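You operate a simulated robot arm through the tools that you are given. There is no shell and no other tool. Be economical: measure what you need, move in short steps, check, and stop when the job is done.

You are at the controls of a simulated robot arm. One attempt, no reset.

Task
Pump the spare wheel on the rack shelf to its label's pressure.
Fine: hose on and dial set before switching on; pump off, bleed by the yellow pump button, blue fitting to its holder.

The check looks at the end state, three seconds after you hand in, the way a careful person would. Anything else that was tipped, shoved, dropped, spilled or broken makes it a failure.

Robot
A 7-joint arm with a two-finger parallel gripper, fixed in place. Base frame: the origin is at the foot of the arm, x ahead of it, y to its left, z up. Lengths are in mm, angles in degrees, forces in N, time in s.
With the tool pointing down near the work surface it reaches from about 300 to 700 mm from the base axis. Its first joint turns from -66.0 to 66.0 degrees. Payload 1.57 kg.
Tool frame: the origin (TCP) lies between the finger pads and is the grasp point; the fingertips stand 30 mm ahead of it; z points along the fingers, y is the line along which they close. Largest opening 110 mm; finger width 24, thickness 12; the body of the gripper, 48 by 112 mm, starts 78 mm behind the TCP.
Orientation is that of the tool frame in the base frame, as [roll, pitch, yaw] about the fixed x, y, z axes, in that order (R = Rz(yaw) Ry(pitch) Rx(roll)). With the fingers straight down and closing along the base's y, the tool's x points along the base's -x, its y along +y and its z along -z.

Tools
- The arm moves only by the tool jog_arm. Its argument "rows" is a list that holds one entry, the list of rows, each a list of 7 numbers: the shift along the tool's x, y, z in units of 400 mm (1.0 is 400 mm), then the turn, a rotation vector about the tool's x, y, z in units of 120 degrees (1.0 is 120 degrees), then the opening in per cent of the stroke, from 0 (shut) to 100 (fully open). In form: [[[tx, ty, tz, wx, wy, wz, jaw], ...]]. A call has 1 to 12 rows; each row is the pose to reach, as a shift and turn from the pose commanded when the call began, along the tool's axes at that moment. A call with a number of a shift or a turn outside -1 to 1 is refused whole. Rows are played at 5 a second. More than 50 mm and 8.6 degrees between two rows, or a gripper value outside its range, and nothing of the call is played. A pose out of reach is approached as far as the arm can. The call stops where the force on the tool passes 70 N (or 10 N more than at its start, if that is more) or the arm is blocked; 0.2 s more then pass. Each finger travels about 108 mm/s and halts on what it meets, pressing with about 27 N; the grip force reading is that of the motor and also rises with nothing between the fingers. The clock runs only during rows and for 0.2 s after the last one: add rows that repeat a pose to give the fingers time. The reply holds the time, the measured pose of the TCP, the force on the tool along the base axes, the opening and the grip force, in the units named above and with some noise, with the torque about the TCP (base axes, N m) and any sound that the robot's microphone picked up, and new pictures: "views" is both (left out), scene, wrist or none.
- Cameras (640 x 400 px; columns grow to the right, rows downward): "scene" is fixed at [151.1, -395.8, 1399.7]; the picture's right is [0.80, -0.60, 0.00], its down [-0.42, -0.55, -0.72] and it looks along [0.44, 0.58, -0.69] (base axes); focal length 303 px, centre (320, 200). "wrist" rides on the gripper at [70, 16, -141] in the tool frame; the picture's right is [-0.23, 0.97, 0.00], its down [-0.86, -0.20, -0.48] and it looks along [-0.47, -0.11, 0.88] (tool axes); focal length 222 px, centre (320, 200). There is no depth. A picture from a camera that has moved, and an enlarged one, comes with that camera's place and axes in the base frame and with its lens. The place of the scene camera against the robot may be out by one fixed shift of up to 18 mm in any direction.
- close_up(camera, box): a new picture of the part [left, top, right, bottom] of that camera's present view, enlarged. It takes no simulated time.
- sign_off(): hands the job in; it is judged then, once.

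Go step by step. Nothing tells you positions but the pictures and the camera data: compare them with the known pose of the tool, close in by small moves and look again before you grip or let go. The budget is 120 turns and 200 pictures, counting those below and the enlarged ones. Unless the task says otherwise, let go and move clear before handing in, and close with one line.

The tools are called after "Request:" as name(argument=value, ...) on one line, values as JSON. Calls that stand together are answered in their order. jog_arm: Moves the arm, as the interface text tells. Its arguments: {"type":"object","properties":{"rows":{"type":"array","items":{"type":"array","items":{"type":"array","items":{"type":"number"}}}},"views":{"type":"string","enum":["both","scene","wrist","none"]}},"required":["rows"]} The other tools are called the same way: close_up (camera, box) takes an enlarged picture of a part of a camera's view; sign_off () hands the job in.

At the start:

```text
time_s: 0.0
position: [424.7, -69.8, 1153.1]
tcp_rot: [179.9, 0.1, 179.9]
contact_force: [-0.5, -0.6, -0.2]
ft_torque: [0.01, 0.02, -0.04]
width: 110.0
grasp_force: 0.0
```

scene: 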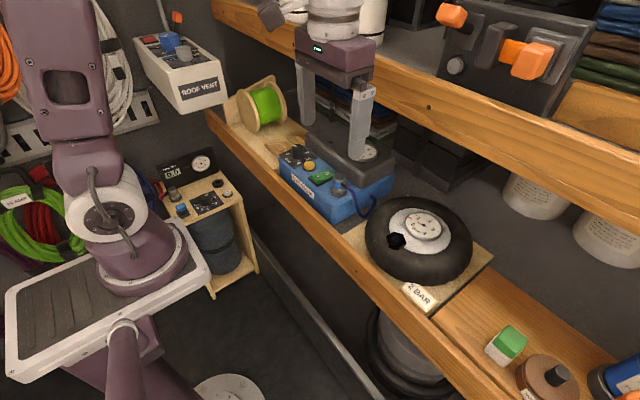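
wrist: 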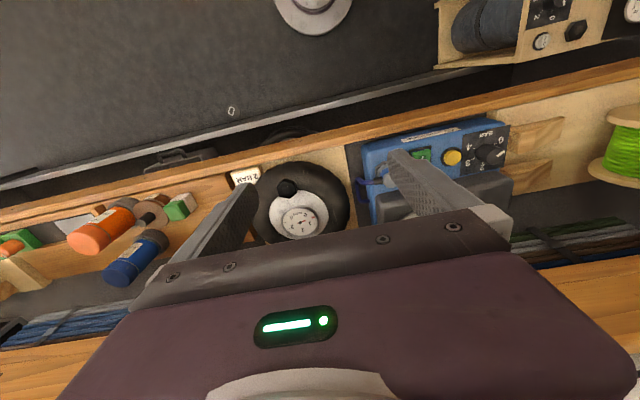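

I see a blue pump with a dial, yellow button and green switch, next to a spare wheel labelled 2 BAR on the shelf. I'll enlarge both views before moving.

Request:
close_up(camera="scene", box=[260, 130, 500, 310])

Request:
close_up(camera="wrist", box=[340, 100, 540, 225])

Request:
close_up(camera="wrist", box=[220, 140, 380, 240])

```text
2.22 times, centred on (380, 220) of scene
camera zoom: at [151.1, -395.8, 1399.7], right [0.8, -0.6, 0.0], down [-0.42, -0.55, -0.72], along [0.44, 0.58, -0.69], focal length 674 px, centre (187, 156)
```

zoom: 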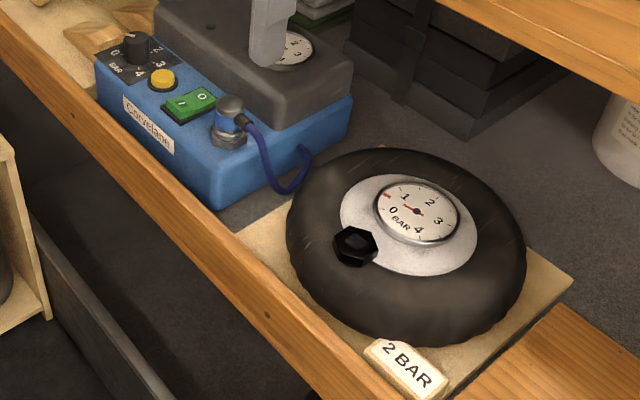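

```text
3.20 times, centred on (440, 162) of wrist
camera zoom: at [354.9, -54.4, 1295.9], right [0.23, 0.97, 0.0], down [0.86, -0.2, 0.48], along [0.47, -0.11, -0.88], focal length 711 px, centre (-64, 320)
```

zoom: 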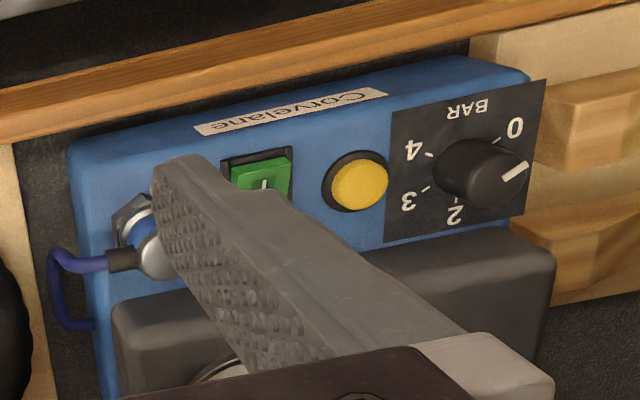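

```text
4.00 times, centred on (300, 190) of wrist
camera zoom: at [354.9, -54.4, 1295.9], right [0.23, 0.97, 0.0], down [0.86, -0.2, 0.48], along [0.47, -0.11, -0.88], focal length 888 px, centre (400, 240)
```

zoom: 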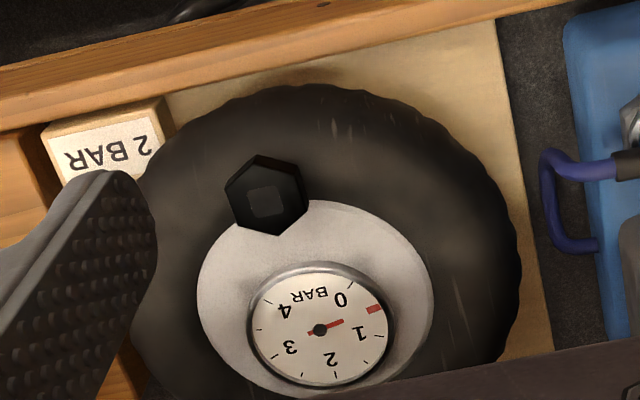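

The pump is roughly at x≈500, y≈110, z≈950 and the wheel at about y≈-60, with a black hex part on its valve. I'll move sideways above the pump to get a second wrist view for triangulation.

Request:
jog_arm(rows=[[[0, 0.1, 0, 0, 0, 0, 100], [0, 0.2, 0, 0, 0, 0, 100], [0, 0.3, 0, 0, 0, 0, 100], [0, 0.4, 0, 0, 0, 0, 100], [0, 0.4, 0, 0, 0, 0, 100]]])

```text
time_s: 1.2
position: [424.8, 91.0, 1154.7]
tcp_rot: [180.0, 0.1, 180.0]
contact_force: [-0.4, -1.0, 0.8]
ft_torque: [0.0, 0.02, -0.01]
width: 110.0
grasp_force: 0.2
camera wrist: at [355.0, 106.1, 1295.7], right [0.23, 0.97, 0.0], down [0.86, -0.2, 0.48], along [0.47, -0.11, -0.88], focal length 222 px, centre (320, 200)
```

scene: 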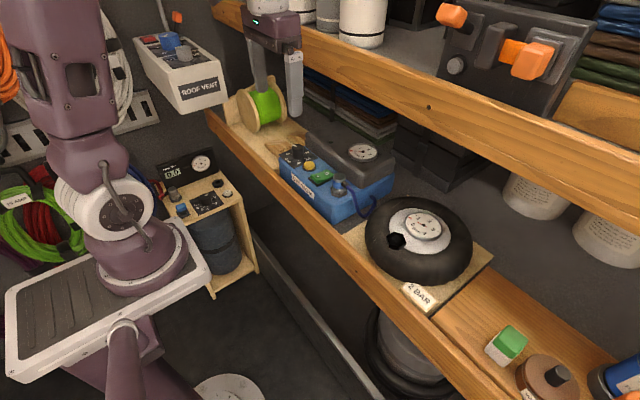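
wrist: 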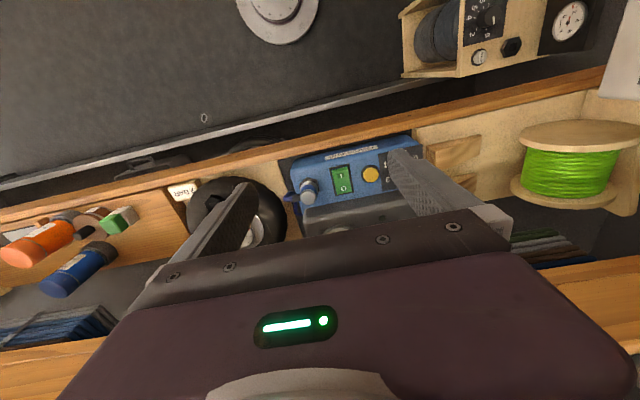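

The pump's yellow button triangulates to about (547, 168, 870). The upper shelf beam is in front of or above it, so I'll go down 120 mm at this x to locate the beam and take a better look.

Request:
jog_arm(rows=[[[0, 0, 0.1, 0, 0, 0, 100], [0, 0, 0.2, 0, 0, 0, 100], [0, 0, 0.3, 0, 0, 0, 100], [0, 0, 0.3, 0, 0, 0, 100]]])

```text
time_s: 2.2
position: [424.8, 88.4, 1033.7]
tcp_rot: [-180.0, 0.0, 180.0]
contact_force: [0.9, 0.3, 0.2]
ft_torque: [-0.03, 0.01, -0.02]
width: 110.0
grasp_force: 0.1
camera wrist: at [354.1, 104.6, 1175.7], right [0.23, 0.97, 0.0], down [0.86, -0.2, 0.48], along [0.47, -0.11, -0.88], focal length 222 px, centre (320, 200)
```

scene: 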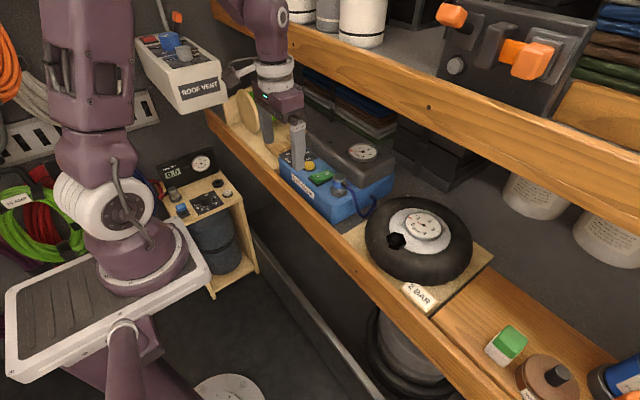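
wrist: 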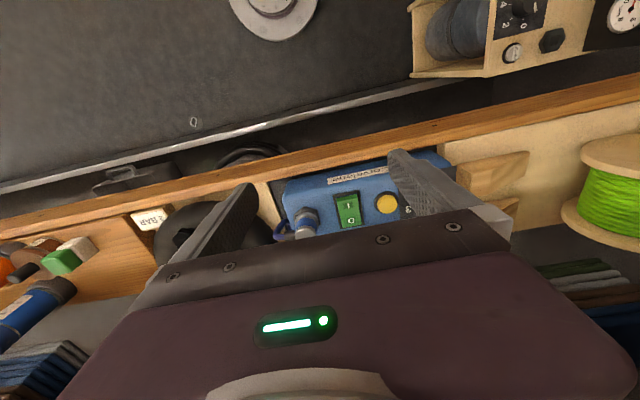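

The beam left the wrist view, so its lower edge is above about z 1105. I'll move over to the wheel at an intermediate height to measure both it and the beam.

Request:
jog_arm(rows=[[[0, -0.1, -0.05, 0, 0, 0, 100], [0, -0.2, -0.1, 0, 0, 0, 100], [0, -0.3, -0.15, 0, 0, 0, 100], [0, -0.4, -0.17, 0, 0, 0, 100], [0, -0.5, -0.17, 0, 0, 0, 100], [0, -0.58, -0.17, 0, 0, 0, 100], [0, -0.58, -0.17, 0, 0, 0, 100]]], views="wrist")

Request:
close_up(camera="wrist", box=[240, 130, 400, 230])

```text
time_s: 3.8
position: [424.7, -140.9, 1100.7]
tcp_rot: [-180.0, 0.0, 180.0]
contact_force: [0.4, 0.0, 0.1]
ft_torque: [-0.02, 0.0, -0.01]
width: 110.3
grasp_force: 0.1
camera wrist: at [355.2, -125.5, 1243.6], right [0.23, 0.97, 0.0], down [0.86, -0.2, 0.48], along [0.47, -0.11, -0.88], focal length 222 px, centre (320, 200)
```

wrist: 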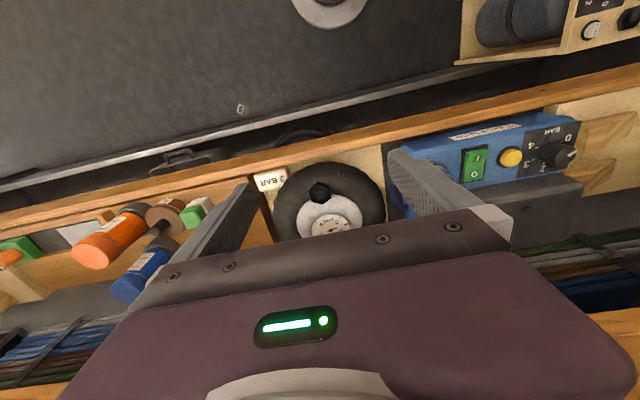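

```text
4.00 times, centred on (320, 180) of wrist
camera zoom: at [355.2, -125.5, 1243.6], right [0.23, 0.97, 0.0], down [0.86, -0.2, 0.48], along [0.47, -0.11, -0.88], focal length 888 px, centre (320, 280)
```

zoom: 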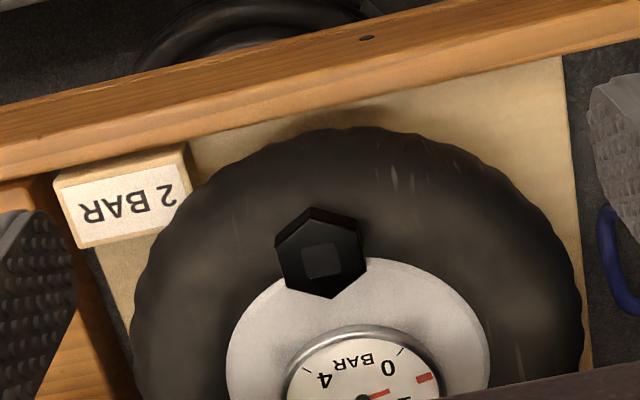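

The beam's lower front edge is near (547, 1140), so I'll tilt the tool 30° forward to work beneath it. The valve hex is at about (536, -168, 880) and the fitting at about (547, 35, 885). I'll close in on the fitting.

Request:
jog_arm(rows=[[[0, 0.08, 0.04, 0, -0.05, 0, 100], [0, 0.16, 0.08, 0, -0.1, 0, 100], [-0.01, 0.24, 0.12, 0, -0.15, 0, 100], [-0.02, 0.32, 0.16, 0, -0.2, 0, 100], [-0.03, 0.4, 0.2, 0, -0.25, 0, 100], [-0.04, 0.44, 0.25, 0, -0.25, 0, 100], [-0.04, 0.44, 0.25, 0, -0.25, 0, 100]]])

Request:
close_up(camera="wrist", box=[230, 120, 470, 270])

```text
time_s: 5.4
position: [442.6, 35.3, 1002.1]
tcp_rot: [180.0, 30.0, -180.0]
contact_force: [-0.2, -0.5, 0.5]
ft_torque: [0.0, 0.04, 0.0]
width: 110.2
grasp_force: 0.0
camera wrist: at [311.1, 51.1, 1090.7], right [0.2, 0.97, 0.11], down [0.5, -0.2, 0.84], along [0.84, -0.11, -0.53], focal length 222 px, centre (320, 200)
```

scene: 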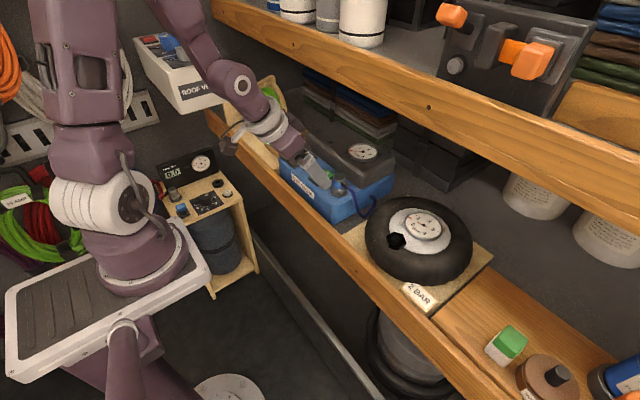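
wrist: 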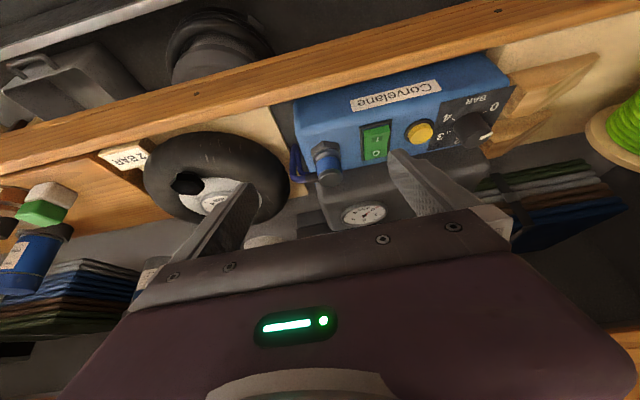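

```text
2.67 times, centred on (350, 195) of wrist
camera zoom: at [311.1, 51.1, 1090.7], right [0.2, 0.97, 0.11], down [0.5, -0.2, 0.84], along [0.84, -0.11, -0.53], focal length 592 px, centre (240, 213)
```

zoom: 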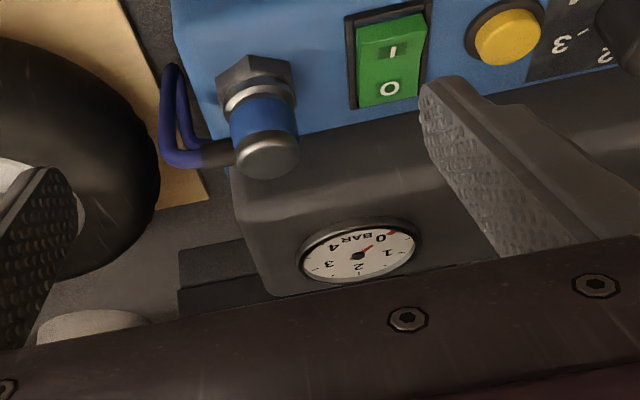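

The fitting's hose leaves toward -y, slightly -x, so I'll need a yawed grip. First I'll zoom in on the valve, the fitting and the dial.

Request:
close_up(camera="wrist", box=[290, 130, 354, 190])

Request:
close_up(camera="wrist", box=[390, 80, 518, 160])

Request:
close_up(camera="wrist", box=[150, 140, 246, 220])

```text
6.67 times, centred on (322, 160) of wrist
camera zoom: at [311.1, 51.1, 1090.7], right [0.2, 0.97, 0.11], down [0.5, -0.2, 0.84], along [0.84, -0.11, -0.53], focal length 1481 px, centre (307, 467)
```

zoom: 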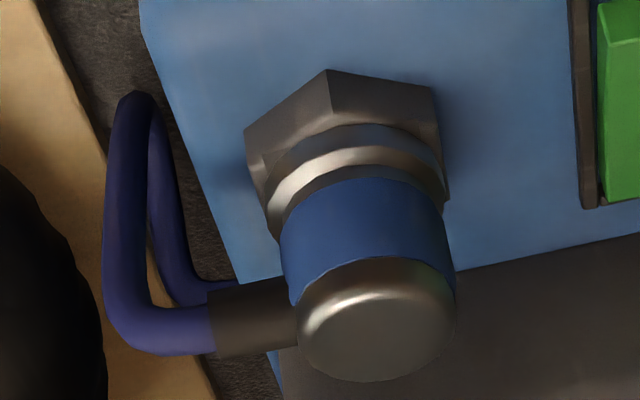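

```text
5.00 times, centred on (454, 120) of wrist
camera zoom: at [311.1, 51.1, 1090.7], right [0.2, 0.97, 0.11], down [0.5, -0.2, 0.84], along [0.84, -0.11, -0.53], focal length 1111 px, centre (-350, 600)
```

zoom: 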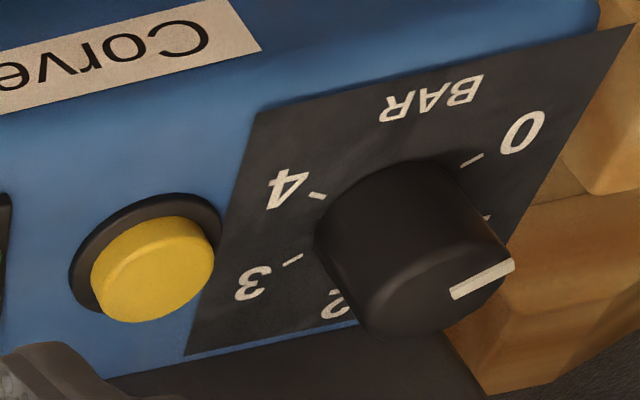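

```text
5.00 times, centred on (198, 180) of wrist
camera zoom: at [311.1, 51.1, 1090.7], right [0.2, 0.97, 0.11], down [0.5, -0.2, 0.84], along [0.84, -0.11, -0.53], focal length 1111 px, centre (930, 300)
```

zoom: 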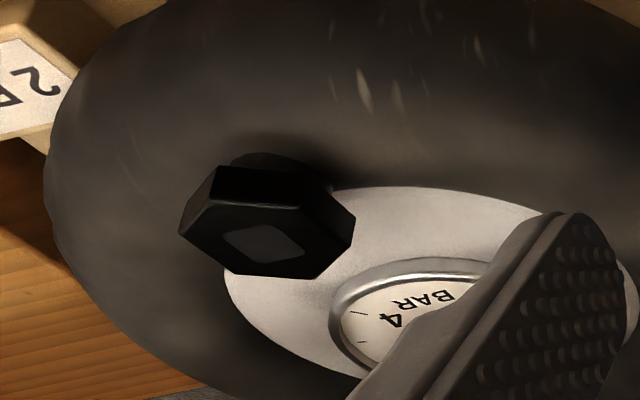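

The fitting's top is near (541, 38, 920), about 32 mm in diameter, and the wheel's hex seat top is near (536, -168, 882). I'll yaw 45° with the 30° lean so the hose passes between the fingers, and hover above the fitting.

Request:
jog_arm(rows=[[[-0.033, -0.001, 0.02, -0.03125, 0, -0.05413, 64], [-0.0666, -0.002, 0.04, -0.0625, 0, -0.10827, 64], [-0.1, -0.003, 0.0605, -0.09375, 0, -0.1624, 64], [-0.133, -0.004, 0.0807, -0.125, 0, -0.21653, 64], [-0.1664, -0.005, 0.1, -0.15625, 0, -0.27067, 64], [-0.1997, -0.006, 0.121, -0.1875, 0, -0.3248, 64], [-0.1997, -0.006, 0.121, -0.1875, 0, -0.3248, 64]]])

Request:
close_up(camera="wrist", box=[240, 110, 400, 210])

Request:
close_up(camera="scene", box=[240, 80, 400, 240])

```text
time_s: 7.0
position: [534.0, 30.9, 999.0]
tcp_rot: [-179.9, 30.0, -134.9]
contact_force: [-0.1, 0.2, -0.6]
ft_torque: [0.03, 0.01, 0.04]
width: 70.4
grasp_force: 0.0
camera wrist: at [430.6, -50.8, 1087.7], right [-0.55, 0.83, 0.11], down [0.49, 0.21, 0.84], along [0.67, 0.52, -0.53], focal length 222 px, centre (320, 200)
```

scene: 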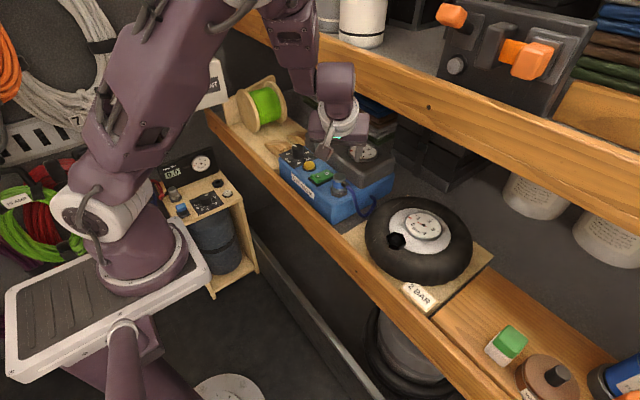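
wrist: 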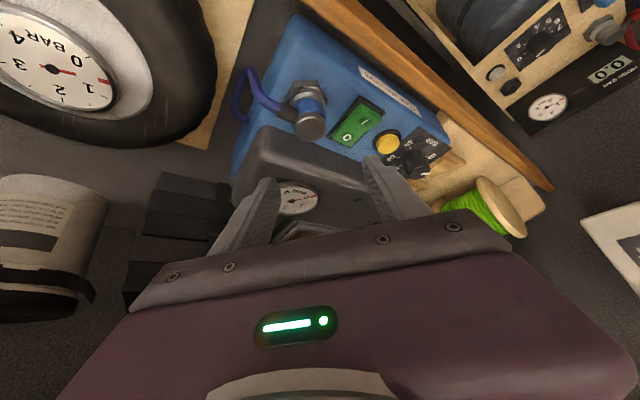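

```text
4.00 times, centred on (320, 160) of wrist
camera zoom: at [430.6, -50.8, 1087.7], right [-0.55, 0.83, 0.11], down [0.49, 0.21, 0.84], along [0.67, 0.52, -0.53], focal length 888 px, centre (320, 360)
```

zoom: 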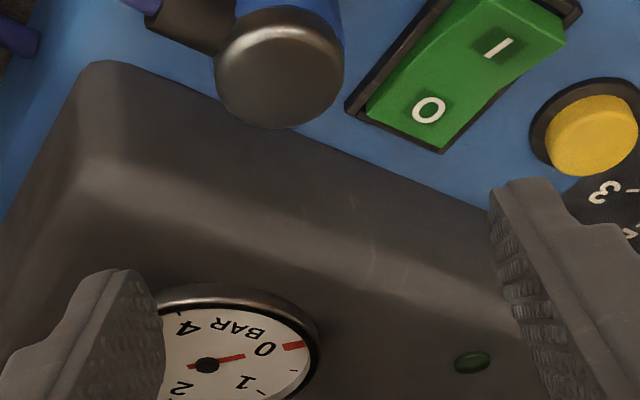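

```text
2.50 times, centred on (320, 160) of scene
camera zoom: at [151.1, -395.8, 1399.7], right [0.8, -0.6, 0.0], down [-0.42, -0.55, -0.72], along [0.44, 0.58, -0.69], focal length 758 px, centre (320, 300)
```

zoom: 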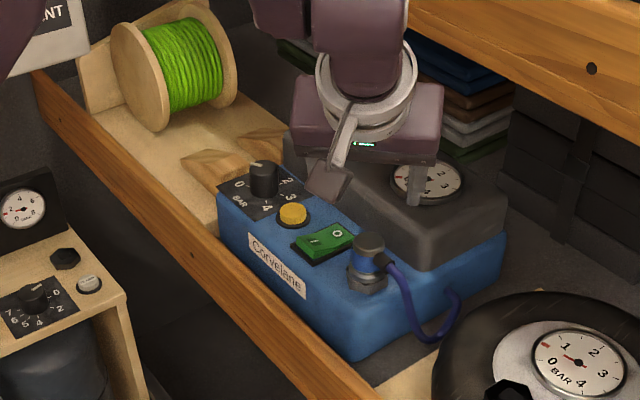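

The black block's base is at x≈608, so there is room for a finger behind the fitting. The hose looks to leave almost along -y, so I'll yaw further, to about 67°, and lower a little over the fitting.

Request:
jog_arm(rows=[[[0.006, -0.005, 0.02, -0.03, 0, -0.053, 55], [0.013, -0.01, 0.04, -0.061, 0, -0.106, 55], [0.0196, -0.0145, 0.058, -0.0917, 0, -0.1588, 55], [0.0196, -0.0145, 0.058, -0.0917, 0, -0.1588, 55]]])

Request:
close_up(camera="wrist", box=[240, 110, 400, 210])

Request:
close_up(camera="scene", box=[280, 100, 400, 220])

```text
time_s: 8.0
position: [542.3, 31.3, 975.0]
tcp_rot: [179.9, 30.0, -112.8]
contact_force: [-0.1, 1.3, -0.4]
ft_torque: [0.0, 0.04, 0.0]
width: 60.3
grasp_force: 0.0
camera wrist: at [474.9, -84.1, 1064.2], right [-0.82, 0.56, 0.11], down [0.38, 0.38, 0.84], along [0.43, 0.73, -0.53], focal length 222 px, centre (320, 200)
```

scene: 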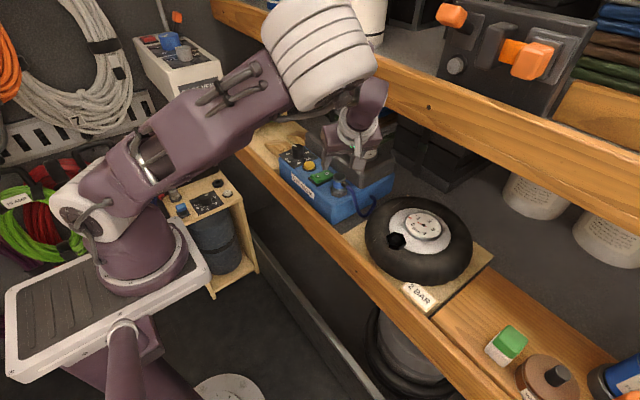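
wrist: 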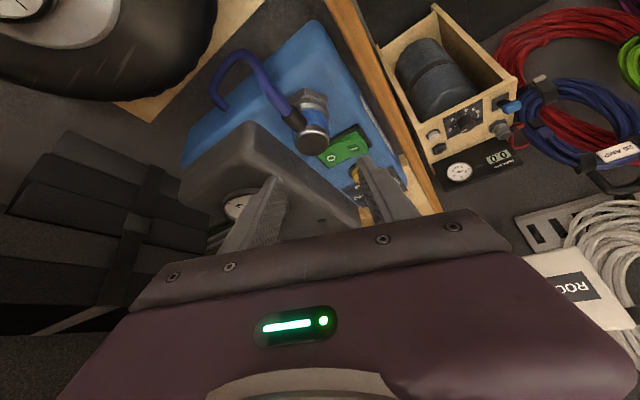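

```text
4.00 times, centred on (320, 160) of wrist
camera zoom: at [474.9, -84.1, 1064.2], right [-0.82, 0.56, 0.11], down [0.38, 0.38, 0.84], along [0.43, 0.73, -0.53], focal length 888 px, centre (320, 360)
```

zoom: 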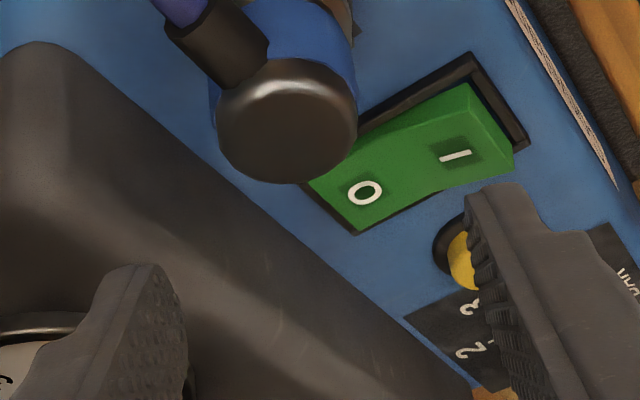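

```text
3.33 times, centred on (340, 160) of scene
camera zoom: at [151.1, -395.8, 1399.7], right [0.8, -0.6, 0.0], down [-0.42, -0.55, -0.72], along [0.44, 0.58, -0.69], focal length 1011 px, centre (253, 333)
```

zoom: 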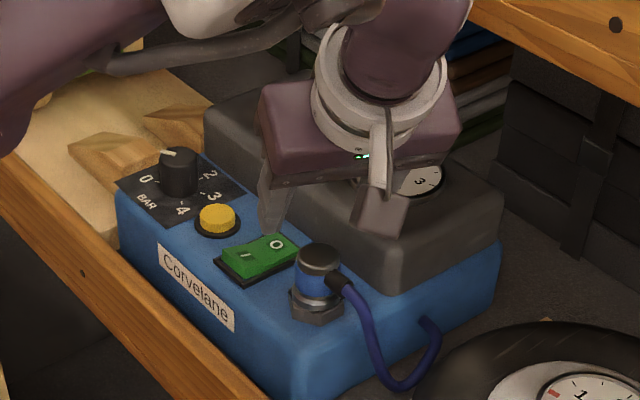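

The arm reaches this pose, and the fitting's axis triangulates to about (545, 37). I'll lower 50 mm with the fingers straddling the fitting, then check.

Request:
jog_arm(rows=[[[0.022, 0, 0.035, 0, 0, 0, 55], [0.045, -0.001, 0.07, 0, 0, 0, 55], [0.067, -0.001, 0.1057, 0, 0, 0, 55], [0.067, -0.001, 0.1057, 0, 0, 0, 55]]])

Request:
close_up(camera="wrist", box=[240, 110, 400, 210])

Request:
close_up(camera="scene", box=[280, 100, 400, 220])

```text
time_s: 9.0
position: [540.0, 31.7, 925.0]
tcp_rot: [-180.0, 30.1, -113.1]
contact_force: [-0.7, 0.5, -0.2]
ft_torque: [0.01, 0.0, 0.02]
width: 60.5
grasp_force: 0.0
camera wrist: at [474.4, -84.3, 1014.6], right [-0.82, 0.56, 0.11], down [0.38, 0.38, 0.84], along [0.43, 0.73, -0.53], focal length 222 px, centre (320, 200)
```

scene: 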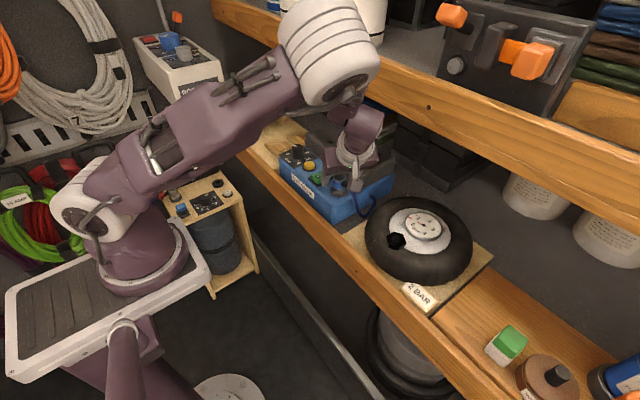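
wrist: 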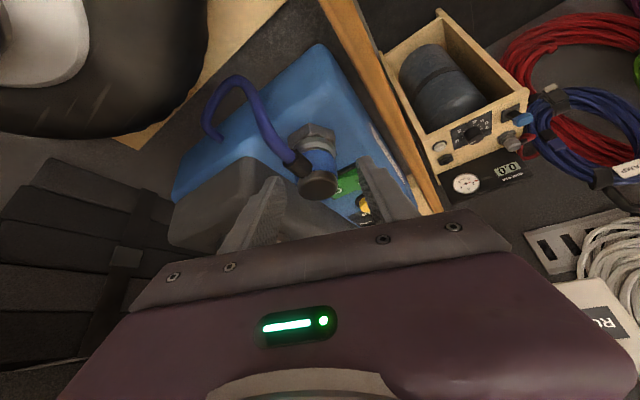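

```text
4.00 times, centred on (320, 160) of wrist
camera zoom: at [474.4, -84.3, 1014.6], right [-0.82, 0.56, 0.11], down [0.38, 0.38, 0.84], along [0.43, 0.73, -0.53], focal length 888 px, centre (320, 360)
```

zoom: 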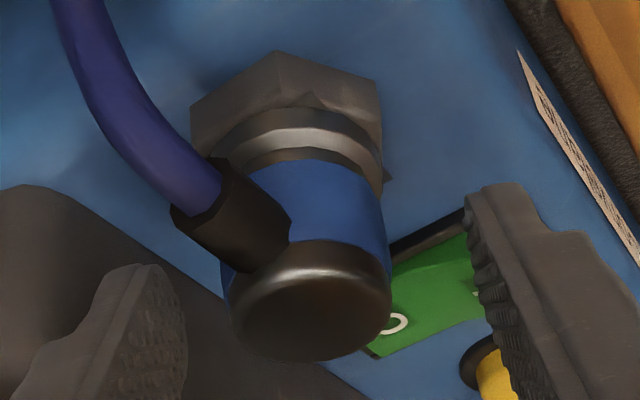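

```text
3.33 times, centred on (340, 160) of scene
camera zoom: at [151.1, -395.8, 1399.7], right [0.8, -0.6, 0.0], down [-0.42, -0.55, -0.72], along [0.44, 0.58, -0.69], focal length 1011 px, centre (253, 333)
```

zoom: 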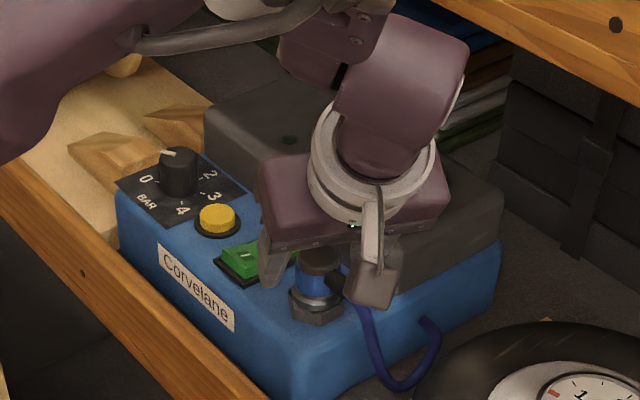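

The fitting axis is at about (546.5, 38.5) with its top at z≈914, centred between the fingers. I'll make the last short descent and close.

Request:
jog_arm(rows=[[[0.008, -0.0025, 0.015, 0, 0, 0, 55], [0.0165, -0.005, 0.031, 0, 0, 0, 55], [0.0165, -0.005, 0.031, 0, 0, 0, 40], [0.0165, -0.005, 0.031, 0, 0, 0, 15], [0.0165, -0.005, 0.031, 0, 0, 0, 15], [0.0165, -0.005, 0.031, 0, 0, 0, 15]]])

Request:
close_up(camera="wrist", box=[240, 110, 400, 210])

```text
time_s: 10.4
position: [541.6, 28.5, 911.6]
tcp_rot: [-180.0, 30.0, -113.0]
contact_force: [-4.5, 0.2, 5.6]
ft_torque: [0.05, 0.09, 0.05]
width: 32.9
grasp_force: 26.6
camera wrist: at [476.4, -85.7, 1000.2], right [-0.82, 0.56, 0.11], down [0.38, 0.38, 0.84], along [0.43, 0.73, -0.53], focal length 222 px, centre (320, 200)
```

scene: 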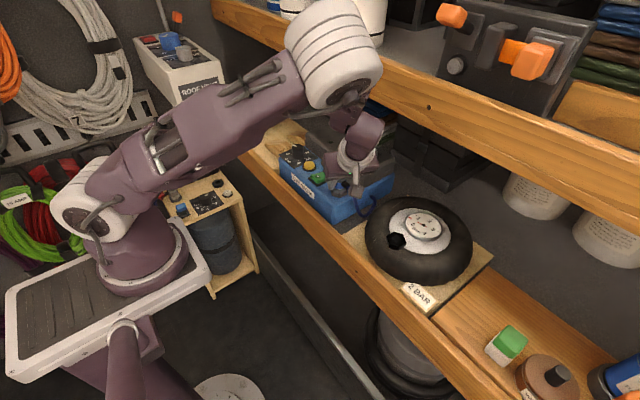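
wrist: 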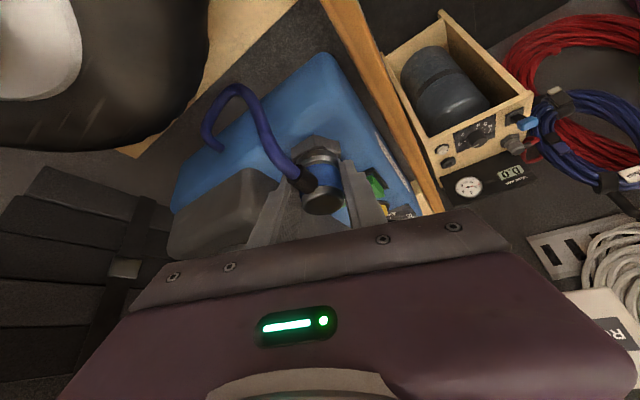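

```text
4.00 times, centred on (320, 160) of wrist
camera zoom: at [476.4, -85.7, 1000.2], right [-0.82, 0.56, 0.11], down [0.38, 0.38, 0.84], along [0.43, 0.73, -0.53], focal length 888 px, centre (320, 360)
```

zoom: 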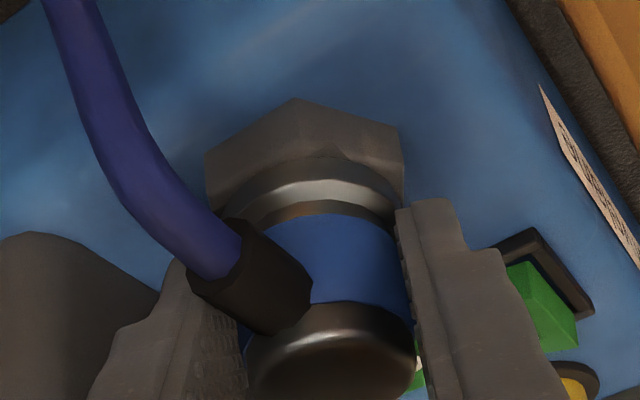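

The fitting is held at 33 mm width. Now I'll lift it straight up out of its holder.

Request:
jog_arm(rows=[[[-0.0125, 0, -0.02165, 0, 0, 0, 15], [-0.025, 0, -0.0433, 0, 0, 0, 15], [-0.05, 0, -0.0866, 0, 0, 0, 15], [-0.075, 0, -0.13, 0, 0, 0, 15], [-0.075, 0, -0.13, 0, 0, 0, 15]]])

Request:
close_up(camera="wrist", box=[240, 110, 400, 210])

Request:
close_up(camera="scene", box=[280, 110, 480, 290])

```text
time_s: 11.6
position: [544.2, 28.5, 971.0]
tcp_rot: [179.9, 29.9, -113.0]
contact_force: [1.3, -0.5, 0.1]
ft_torque: [0.02, -0.02, 0.02]
width: 16.6
grasp_force: 0.0
camera wrist: at [477.4, -86.2, 1059.4], right [-0.82, 0.56, 0.11], down [0.38, 0.38, 0.84], along [0.43, 0.73, -0.53], focal length 222 px, centre (320, 200)
```

scene: 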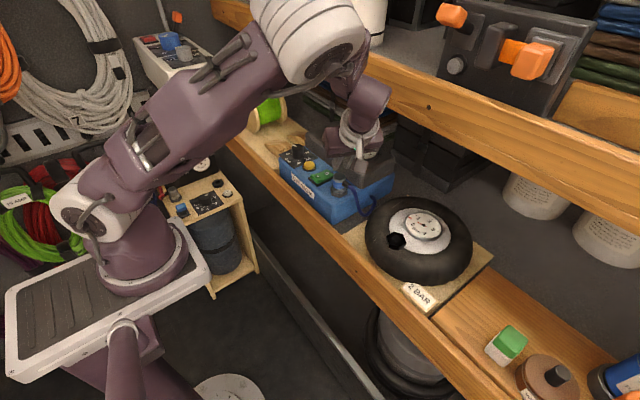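
wrist: 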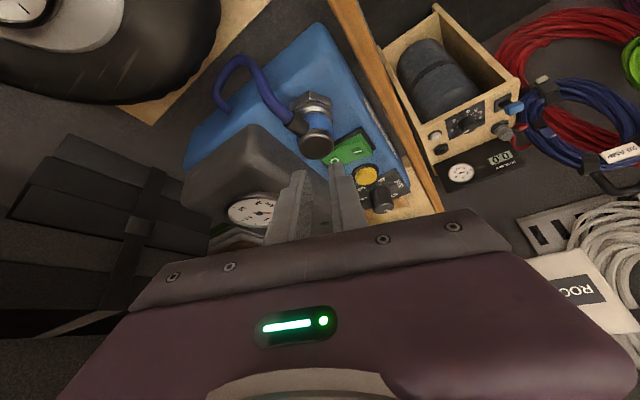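

```text
4.00 times, centred on (320, 160) of wrist
camera zoom: at [477.4, -86.2, 1059.4], right [-0.82, 0.56, 0.11], down [0.38, 0.38, 0.84], along [0.43, 0.73, -0.53], focal length 888 px, centre (320, 360)
```

zoom: 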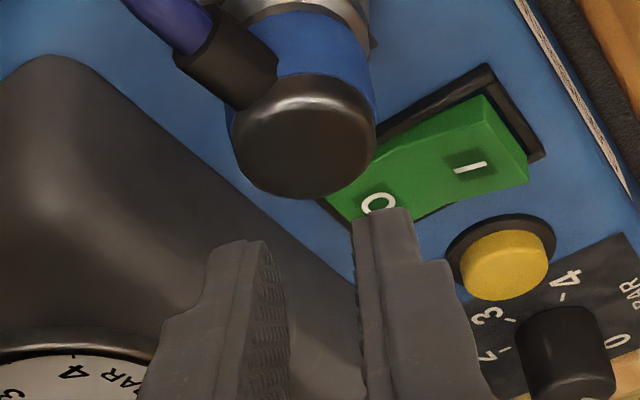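

```text
2.22 times, centred on (380, 200) of scene
camera zoom: at [151.1, -395.8, 1399.7], right [0.8, -0.6, 0.0], down [-0.42, -0.55, -0.72], along [0.44, 0.58, -0.69], focal length 674 px, centre (187, 200)
```

zoom: 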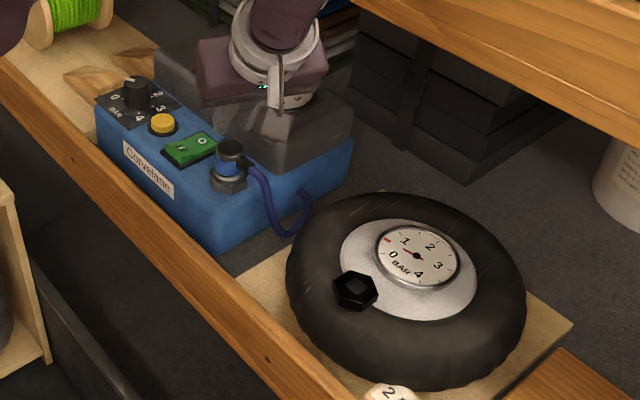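

The fitting slipped out of the fingers and stayed seated, so the holder resists, possibly with a latch or twist. I'll regrip slightly lower and pull gently to read the resistance.

Request:
jog_arm(rows=[[[0, 0, 0, 0, 0, 0, 55], [0, 0, 0, 0, 0, 0, 55], [0.025, 0, 0.0433, 0, 0, 0, 55], [0.05, 0, 0.0866, 0, 0, 0, 55], [0.0763, 0, 0.132, 0, 0, 0, 55], [0.0763, 0, 0.132, 0, 0, 0, 35], [0.0763, 0, 0.132, 0, 0, 0, 0], [0.0763, 0, 0.132, 0, 0, 0, 0], [0.0763, 0, 0.132, 0, 0, 0, 0]]], views="wrist")

Request:
jog_arm(rows=[[[-0.0025, 0, -0.00433, 0, 0, 0, 0], [-0.005, 0, -0.00866, 0, 0, 0, 0]]], views="none")

```text
time_s: 13.6
position: [541.7, 28.5, 909.0]
tcp_rot: [179.8, 30.0, -113.0]
contact_force: [-9.9, 1.4, 3.9]
ft_torque: [0.13, 0.27, 0.09]
width: 33.5
grasp_force: 27.2
camera wrist: at [475.9, -87.3, 998.6], right [-0.82, 0.56, 0.11], down [0.38, 0.38, 0.84], along [0.43, 0.73, -0.53], focal length 222 px, centre (320, 200)
```

wrist: 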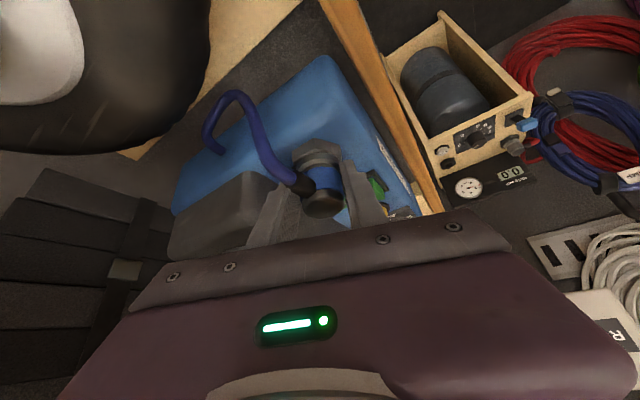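

```text
time_s: 14.2
position: [544.1, 28.2, 914.3]
tcp_rot: [-179.9, 30.1, -113.0]
contact_force: [0.0, 0.2, 0.3]
ft_torque: [-0.02, -0.02, 0.01]
width: 31.1
grasp_force: 26.7
heard: snap
```

I heard a snap, so it may have unlatched. I'll raise a bit and look.

Request:
jog_arm(rows=[[[-0.0125, 0, -0.02165, 0, 0, 0, 0], [-0.025, 0, -0.0433, 0, 0, 0, 0], [-0.025, 0, -0.0433, 0, 0, 0, 0]]])

Request:
close_up(camera="wrist", box=[240, 110, 400, 210])

```text
time_s: 15.0
position: [544.4, 27.4, 934.4]
tcp_rot: [-179.9, 30.0, -113.1]
contact_force: [-0.3, -0.4, -1.1]
ft_torque: [-0.04, -0.02, -0.02]
width: 30.9
grasp_force: 27.5
camera wrist: at [476.9, -86.6, 1023.1], right [-0.82, 0.56, 0.11], down [0.38, 0.38, 0.84], along [0.43, 0.73, -0.53], focal length 222 px, centre (320, 200)
```

scene: 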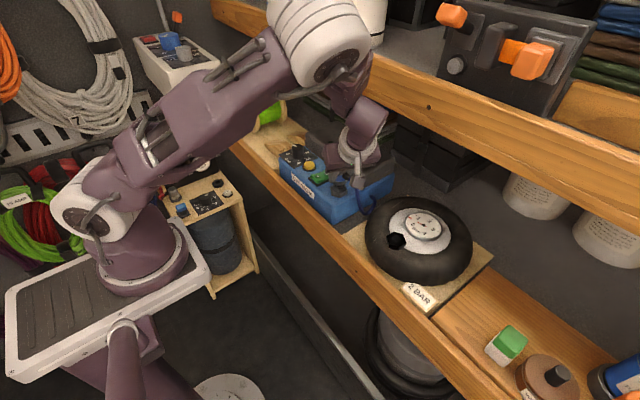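
wrist: 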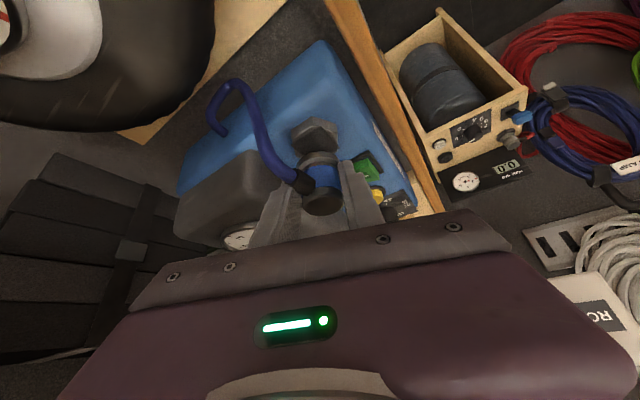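

```text
4.00 times, centred on (320, 160) of wrist
camera zoom: at [476.9, -86.6, 1023.1], right [-0.82, 0.56, 0.11], down [0.38, 0.38, 0.84], along [0.43, 0.73, -0.53], focal length 888 px, centre (320, 360)
```

zoom: 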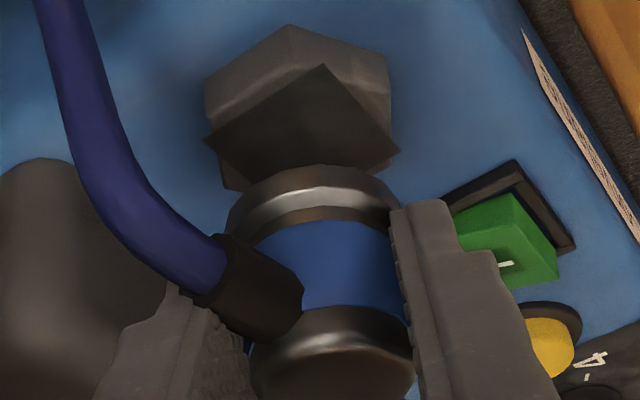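

The fitting is off its seat and held firmly. I'll raise it and carry it, by translation only, to hover above the wheel's hex seat.

Request:
jog_arm(rows=[[[-0.03, 0, -0.054, 0, 0, 0, 0], [-0.0625, 0, -0.108, 0, 0, 0, 0], [0.0075, -0.03, -0.149, 0, 0, 0, 0], [0.0775, -0.059, -0.189, 0, 0, 0, 0], [0.1475, -0.089, -0.23, 0, 0, 0, 0], [0.2175, -0.119, -0.27, 0, 0, 0, 0], [0.2875, -0.148, -0.311, 0, 0, 0, 0], [0.358, -0.178, -0.351, 0, 0, 0, 0], [0.358, -0.178, -0.351, 0, 0, 0, 0]]])

Request:
close_up(camera="wrist", box=[240, 110, 400, 210])

Request:
close_up(camera="scene", box=[320, 110, 480, 290])

```text
time_s: 17.0
position: [533.8, -179.3, 984.4]
tcp_rot: [-180.0, 30.0, -113.0]
contact_force: [0.3, 1.5, -1.0]
ft_torque: [0.01, 0.02, 0.05]
width: 30.6
grasp_force: 26.5
camera wrist: at [467.1, -294.7, 1073.4], right [-0.82, 0.56, 0.11], down [0.38, 0.38, 0.84], along [0.43, 0.73, -0.53], focal length 222 px, centre (320, 200)
```

scene: 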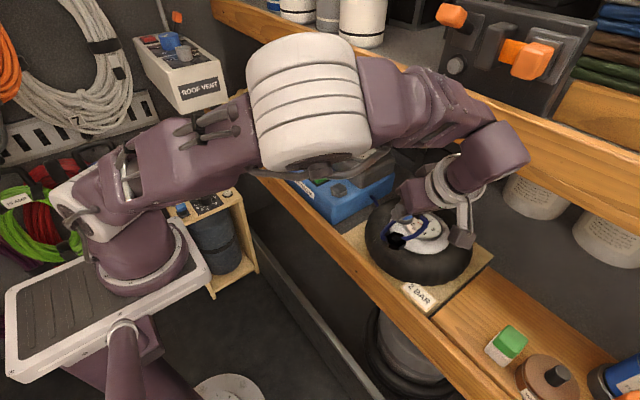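
wrist: 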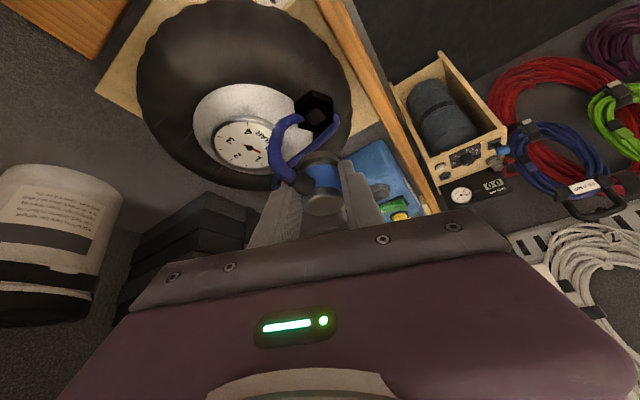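

```text
4.00 times, centred on (320, 160) of wrist
camera zoom: at [467.1, -294.7, 1073.4], right [-0.82, 0.56, 0.11], down [0.38, 0.38, 0.84], along [0.43, 0.73, -0.53], focal length 888 px, centre (320, 360)
```

zoom: 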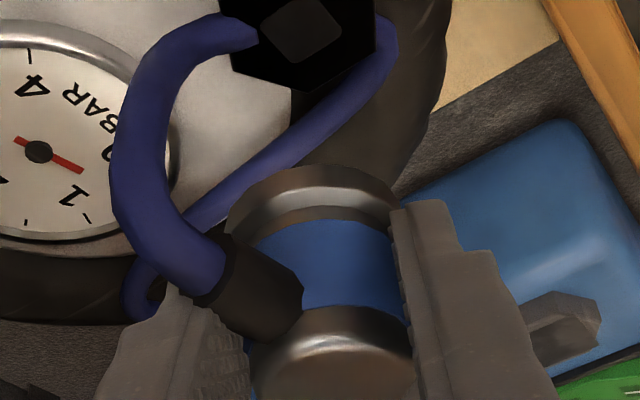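

```text
2.22 times, centred on (400, 200) of scene
camera zoom: at [151.1, -395.8, 1399.7], right [0.8, -0.6, 0.0], down [-0.42, -0.55, -0.72], along [0.44, 0.58, -0.69], focal length 674 px, centre (142, 200)
```

zoom: 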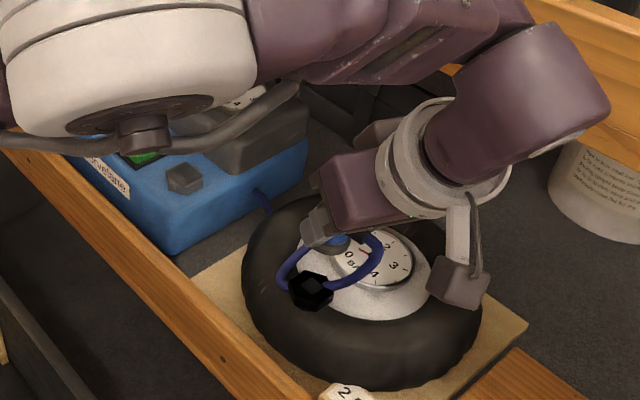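

The hex seat triangulates to (534.5, -167.5, 885) and the fitting's axis is at about (538.7, -169.3). I'll correct sideways and come down to about 22 mm above the seat.

Request:
jog_arm(rows=[[[0.014, 0.0114, 0.025, 0, 0, 0, 0], [0.03, 0.0114, 0.05, 0, 0, 0, 0], [0.043, 0.0114, 0.0745, 0, 0, 0, 0], [0.043, 0.0114, 0.0745, 0, 0, 0, 0]]])

Request:
close_up(camera="wrist", box=[240, 110, 400, 210])

Request:
close_up(camera="scene", box=[350, 190, 450, 270])

```text
time_s: 18.0
position: [530.7, -175.8, 950.0]
tcp_rot: [180.0, 30.0, -113.0]
contact_force: [0.1, 0.3, -1.7]
ft_torque: [-0.03, 0.05, -0.02]
width: 31.1
grasp_force: 26.9
camera wrist: at [463.3, -291.5, 1039.0], right [-0.82, 0.56, 0.11], down [0.38, 0.38, 0.84], along [0.43, 0.73, -0.53], focal length 222 px, centre (320, 200)
```

scene: 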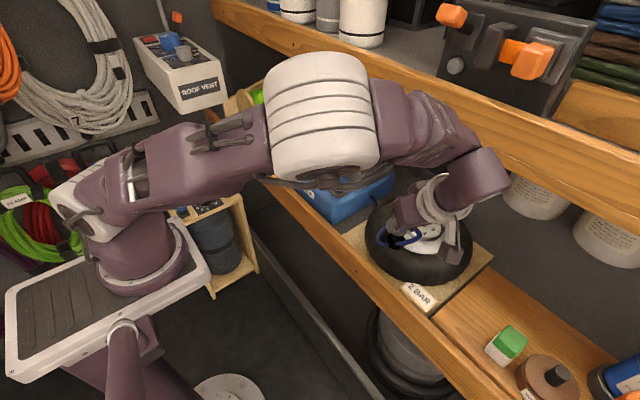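
wrist: 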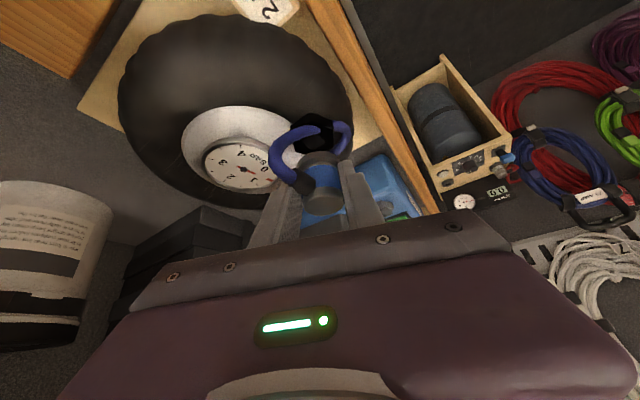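

```text
4.00 times, centred on (320, 160) of wrist
camera zoom: at [463.3, -291.5, 1039.0], right [-0.82, 0.56, 0.11], down [0.38, 0.38, 0.84], along [0.43, 0.73, -0.53], focal length 888 px, centre (320, 360)
```

zoom: 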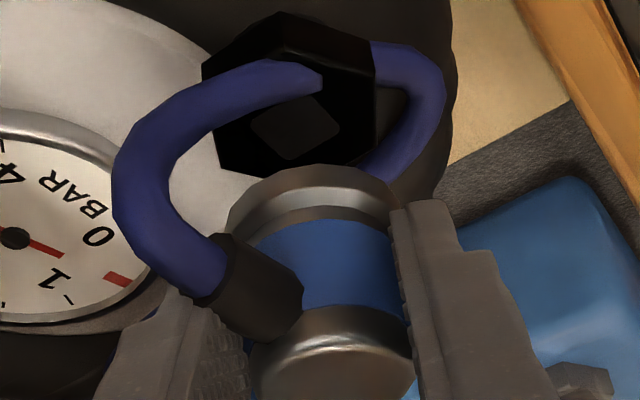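

```text
5.00 times, centred on (400, 230) of scene
camera zoom: at [151.1, -395.8, 1399.7], right [0.8, -0.6, 0.0], down [-0.42, -0.55, -0.72], along [0.44, 0.58, -0.69], focal length 1516 px, centre (-80, 50)
```

zoom: 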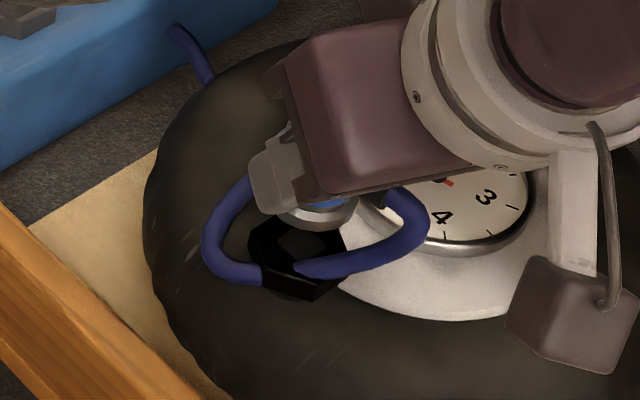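

The hex is directly under the fitting. I'll descend slowly and listen for a snap.

Request:
jog_arm(rows=[[[0.0125, 0, 0.0217, 0, 0, 0, 0], [0.02, 0, 0.0346, 0, 0, 0, 0], [0.0263, 0, 0.0455, 0, 0, 0, 0], [0.0288, 0, 0.0498, 0, 0, 0, 0]]])

Request:
close_up(camera="wrist", box=[240, 110, 400, 210])

```text
time_s: 19.0
position: [529.2, -176.0, 927.0]
tcp_rot: [-180.0, 30.0, -113.0]
contact_force: [-0.1, -0.2, -1.2]
ft_torque: [-0.02, -0.01, -0.02]
width: 30.7
grasp_force: 26.9
camera wrist: at [462.8, -291.4, 1016.1], right [-0.82, 0.56, 0.11], down [0.38, 0.38, 0.84], along [0.43, 0.73, -0.53], focal length 222 px, centre (320, 200)
```

scene: 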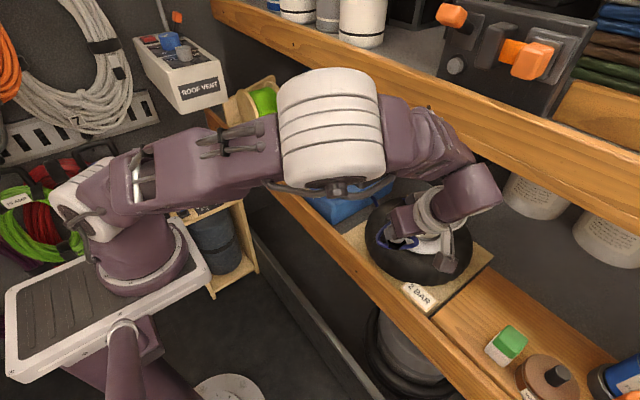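
wrist: 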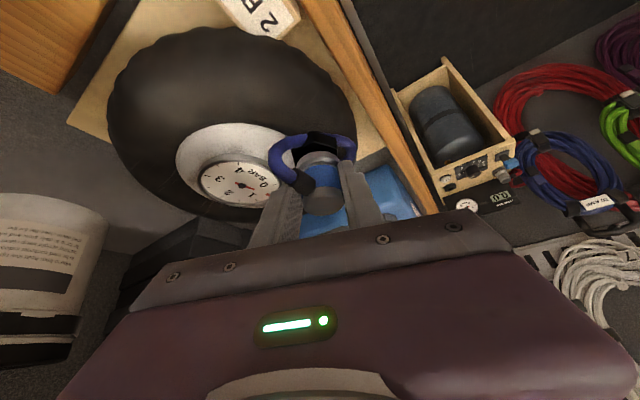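

```text
4.00 times, centred on (320, 160) of wrist
camera zoom: at [462.8, -291.4, 1016.1], right [-0.82, 0.56, 0.11], down [0.38, 0.38, 0.84], along [0.43, 0.73, -0.53], focal length 888 px, centre (320, 360)
```

zoom: 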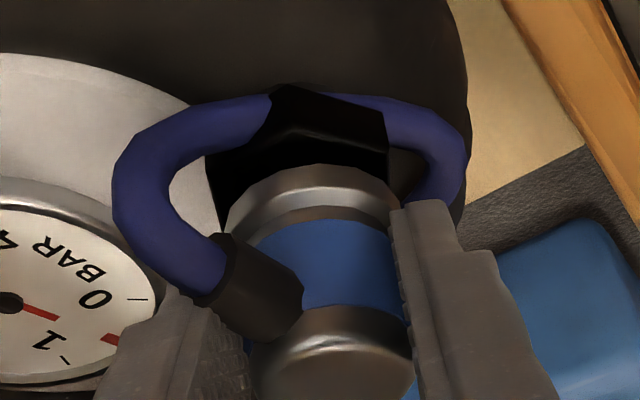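

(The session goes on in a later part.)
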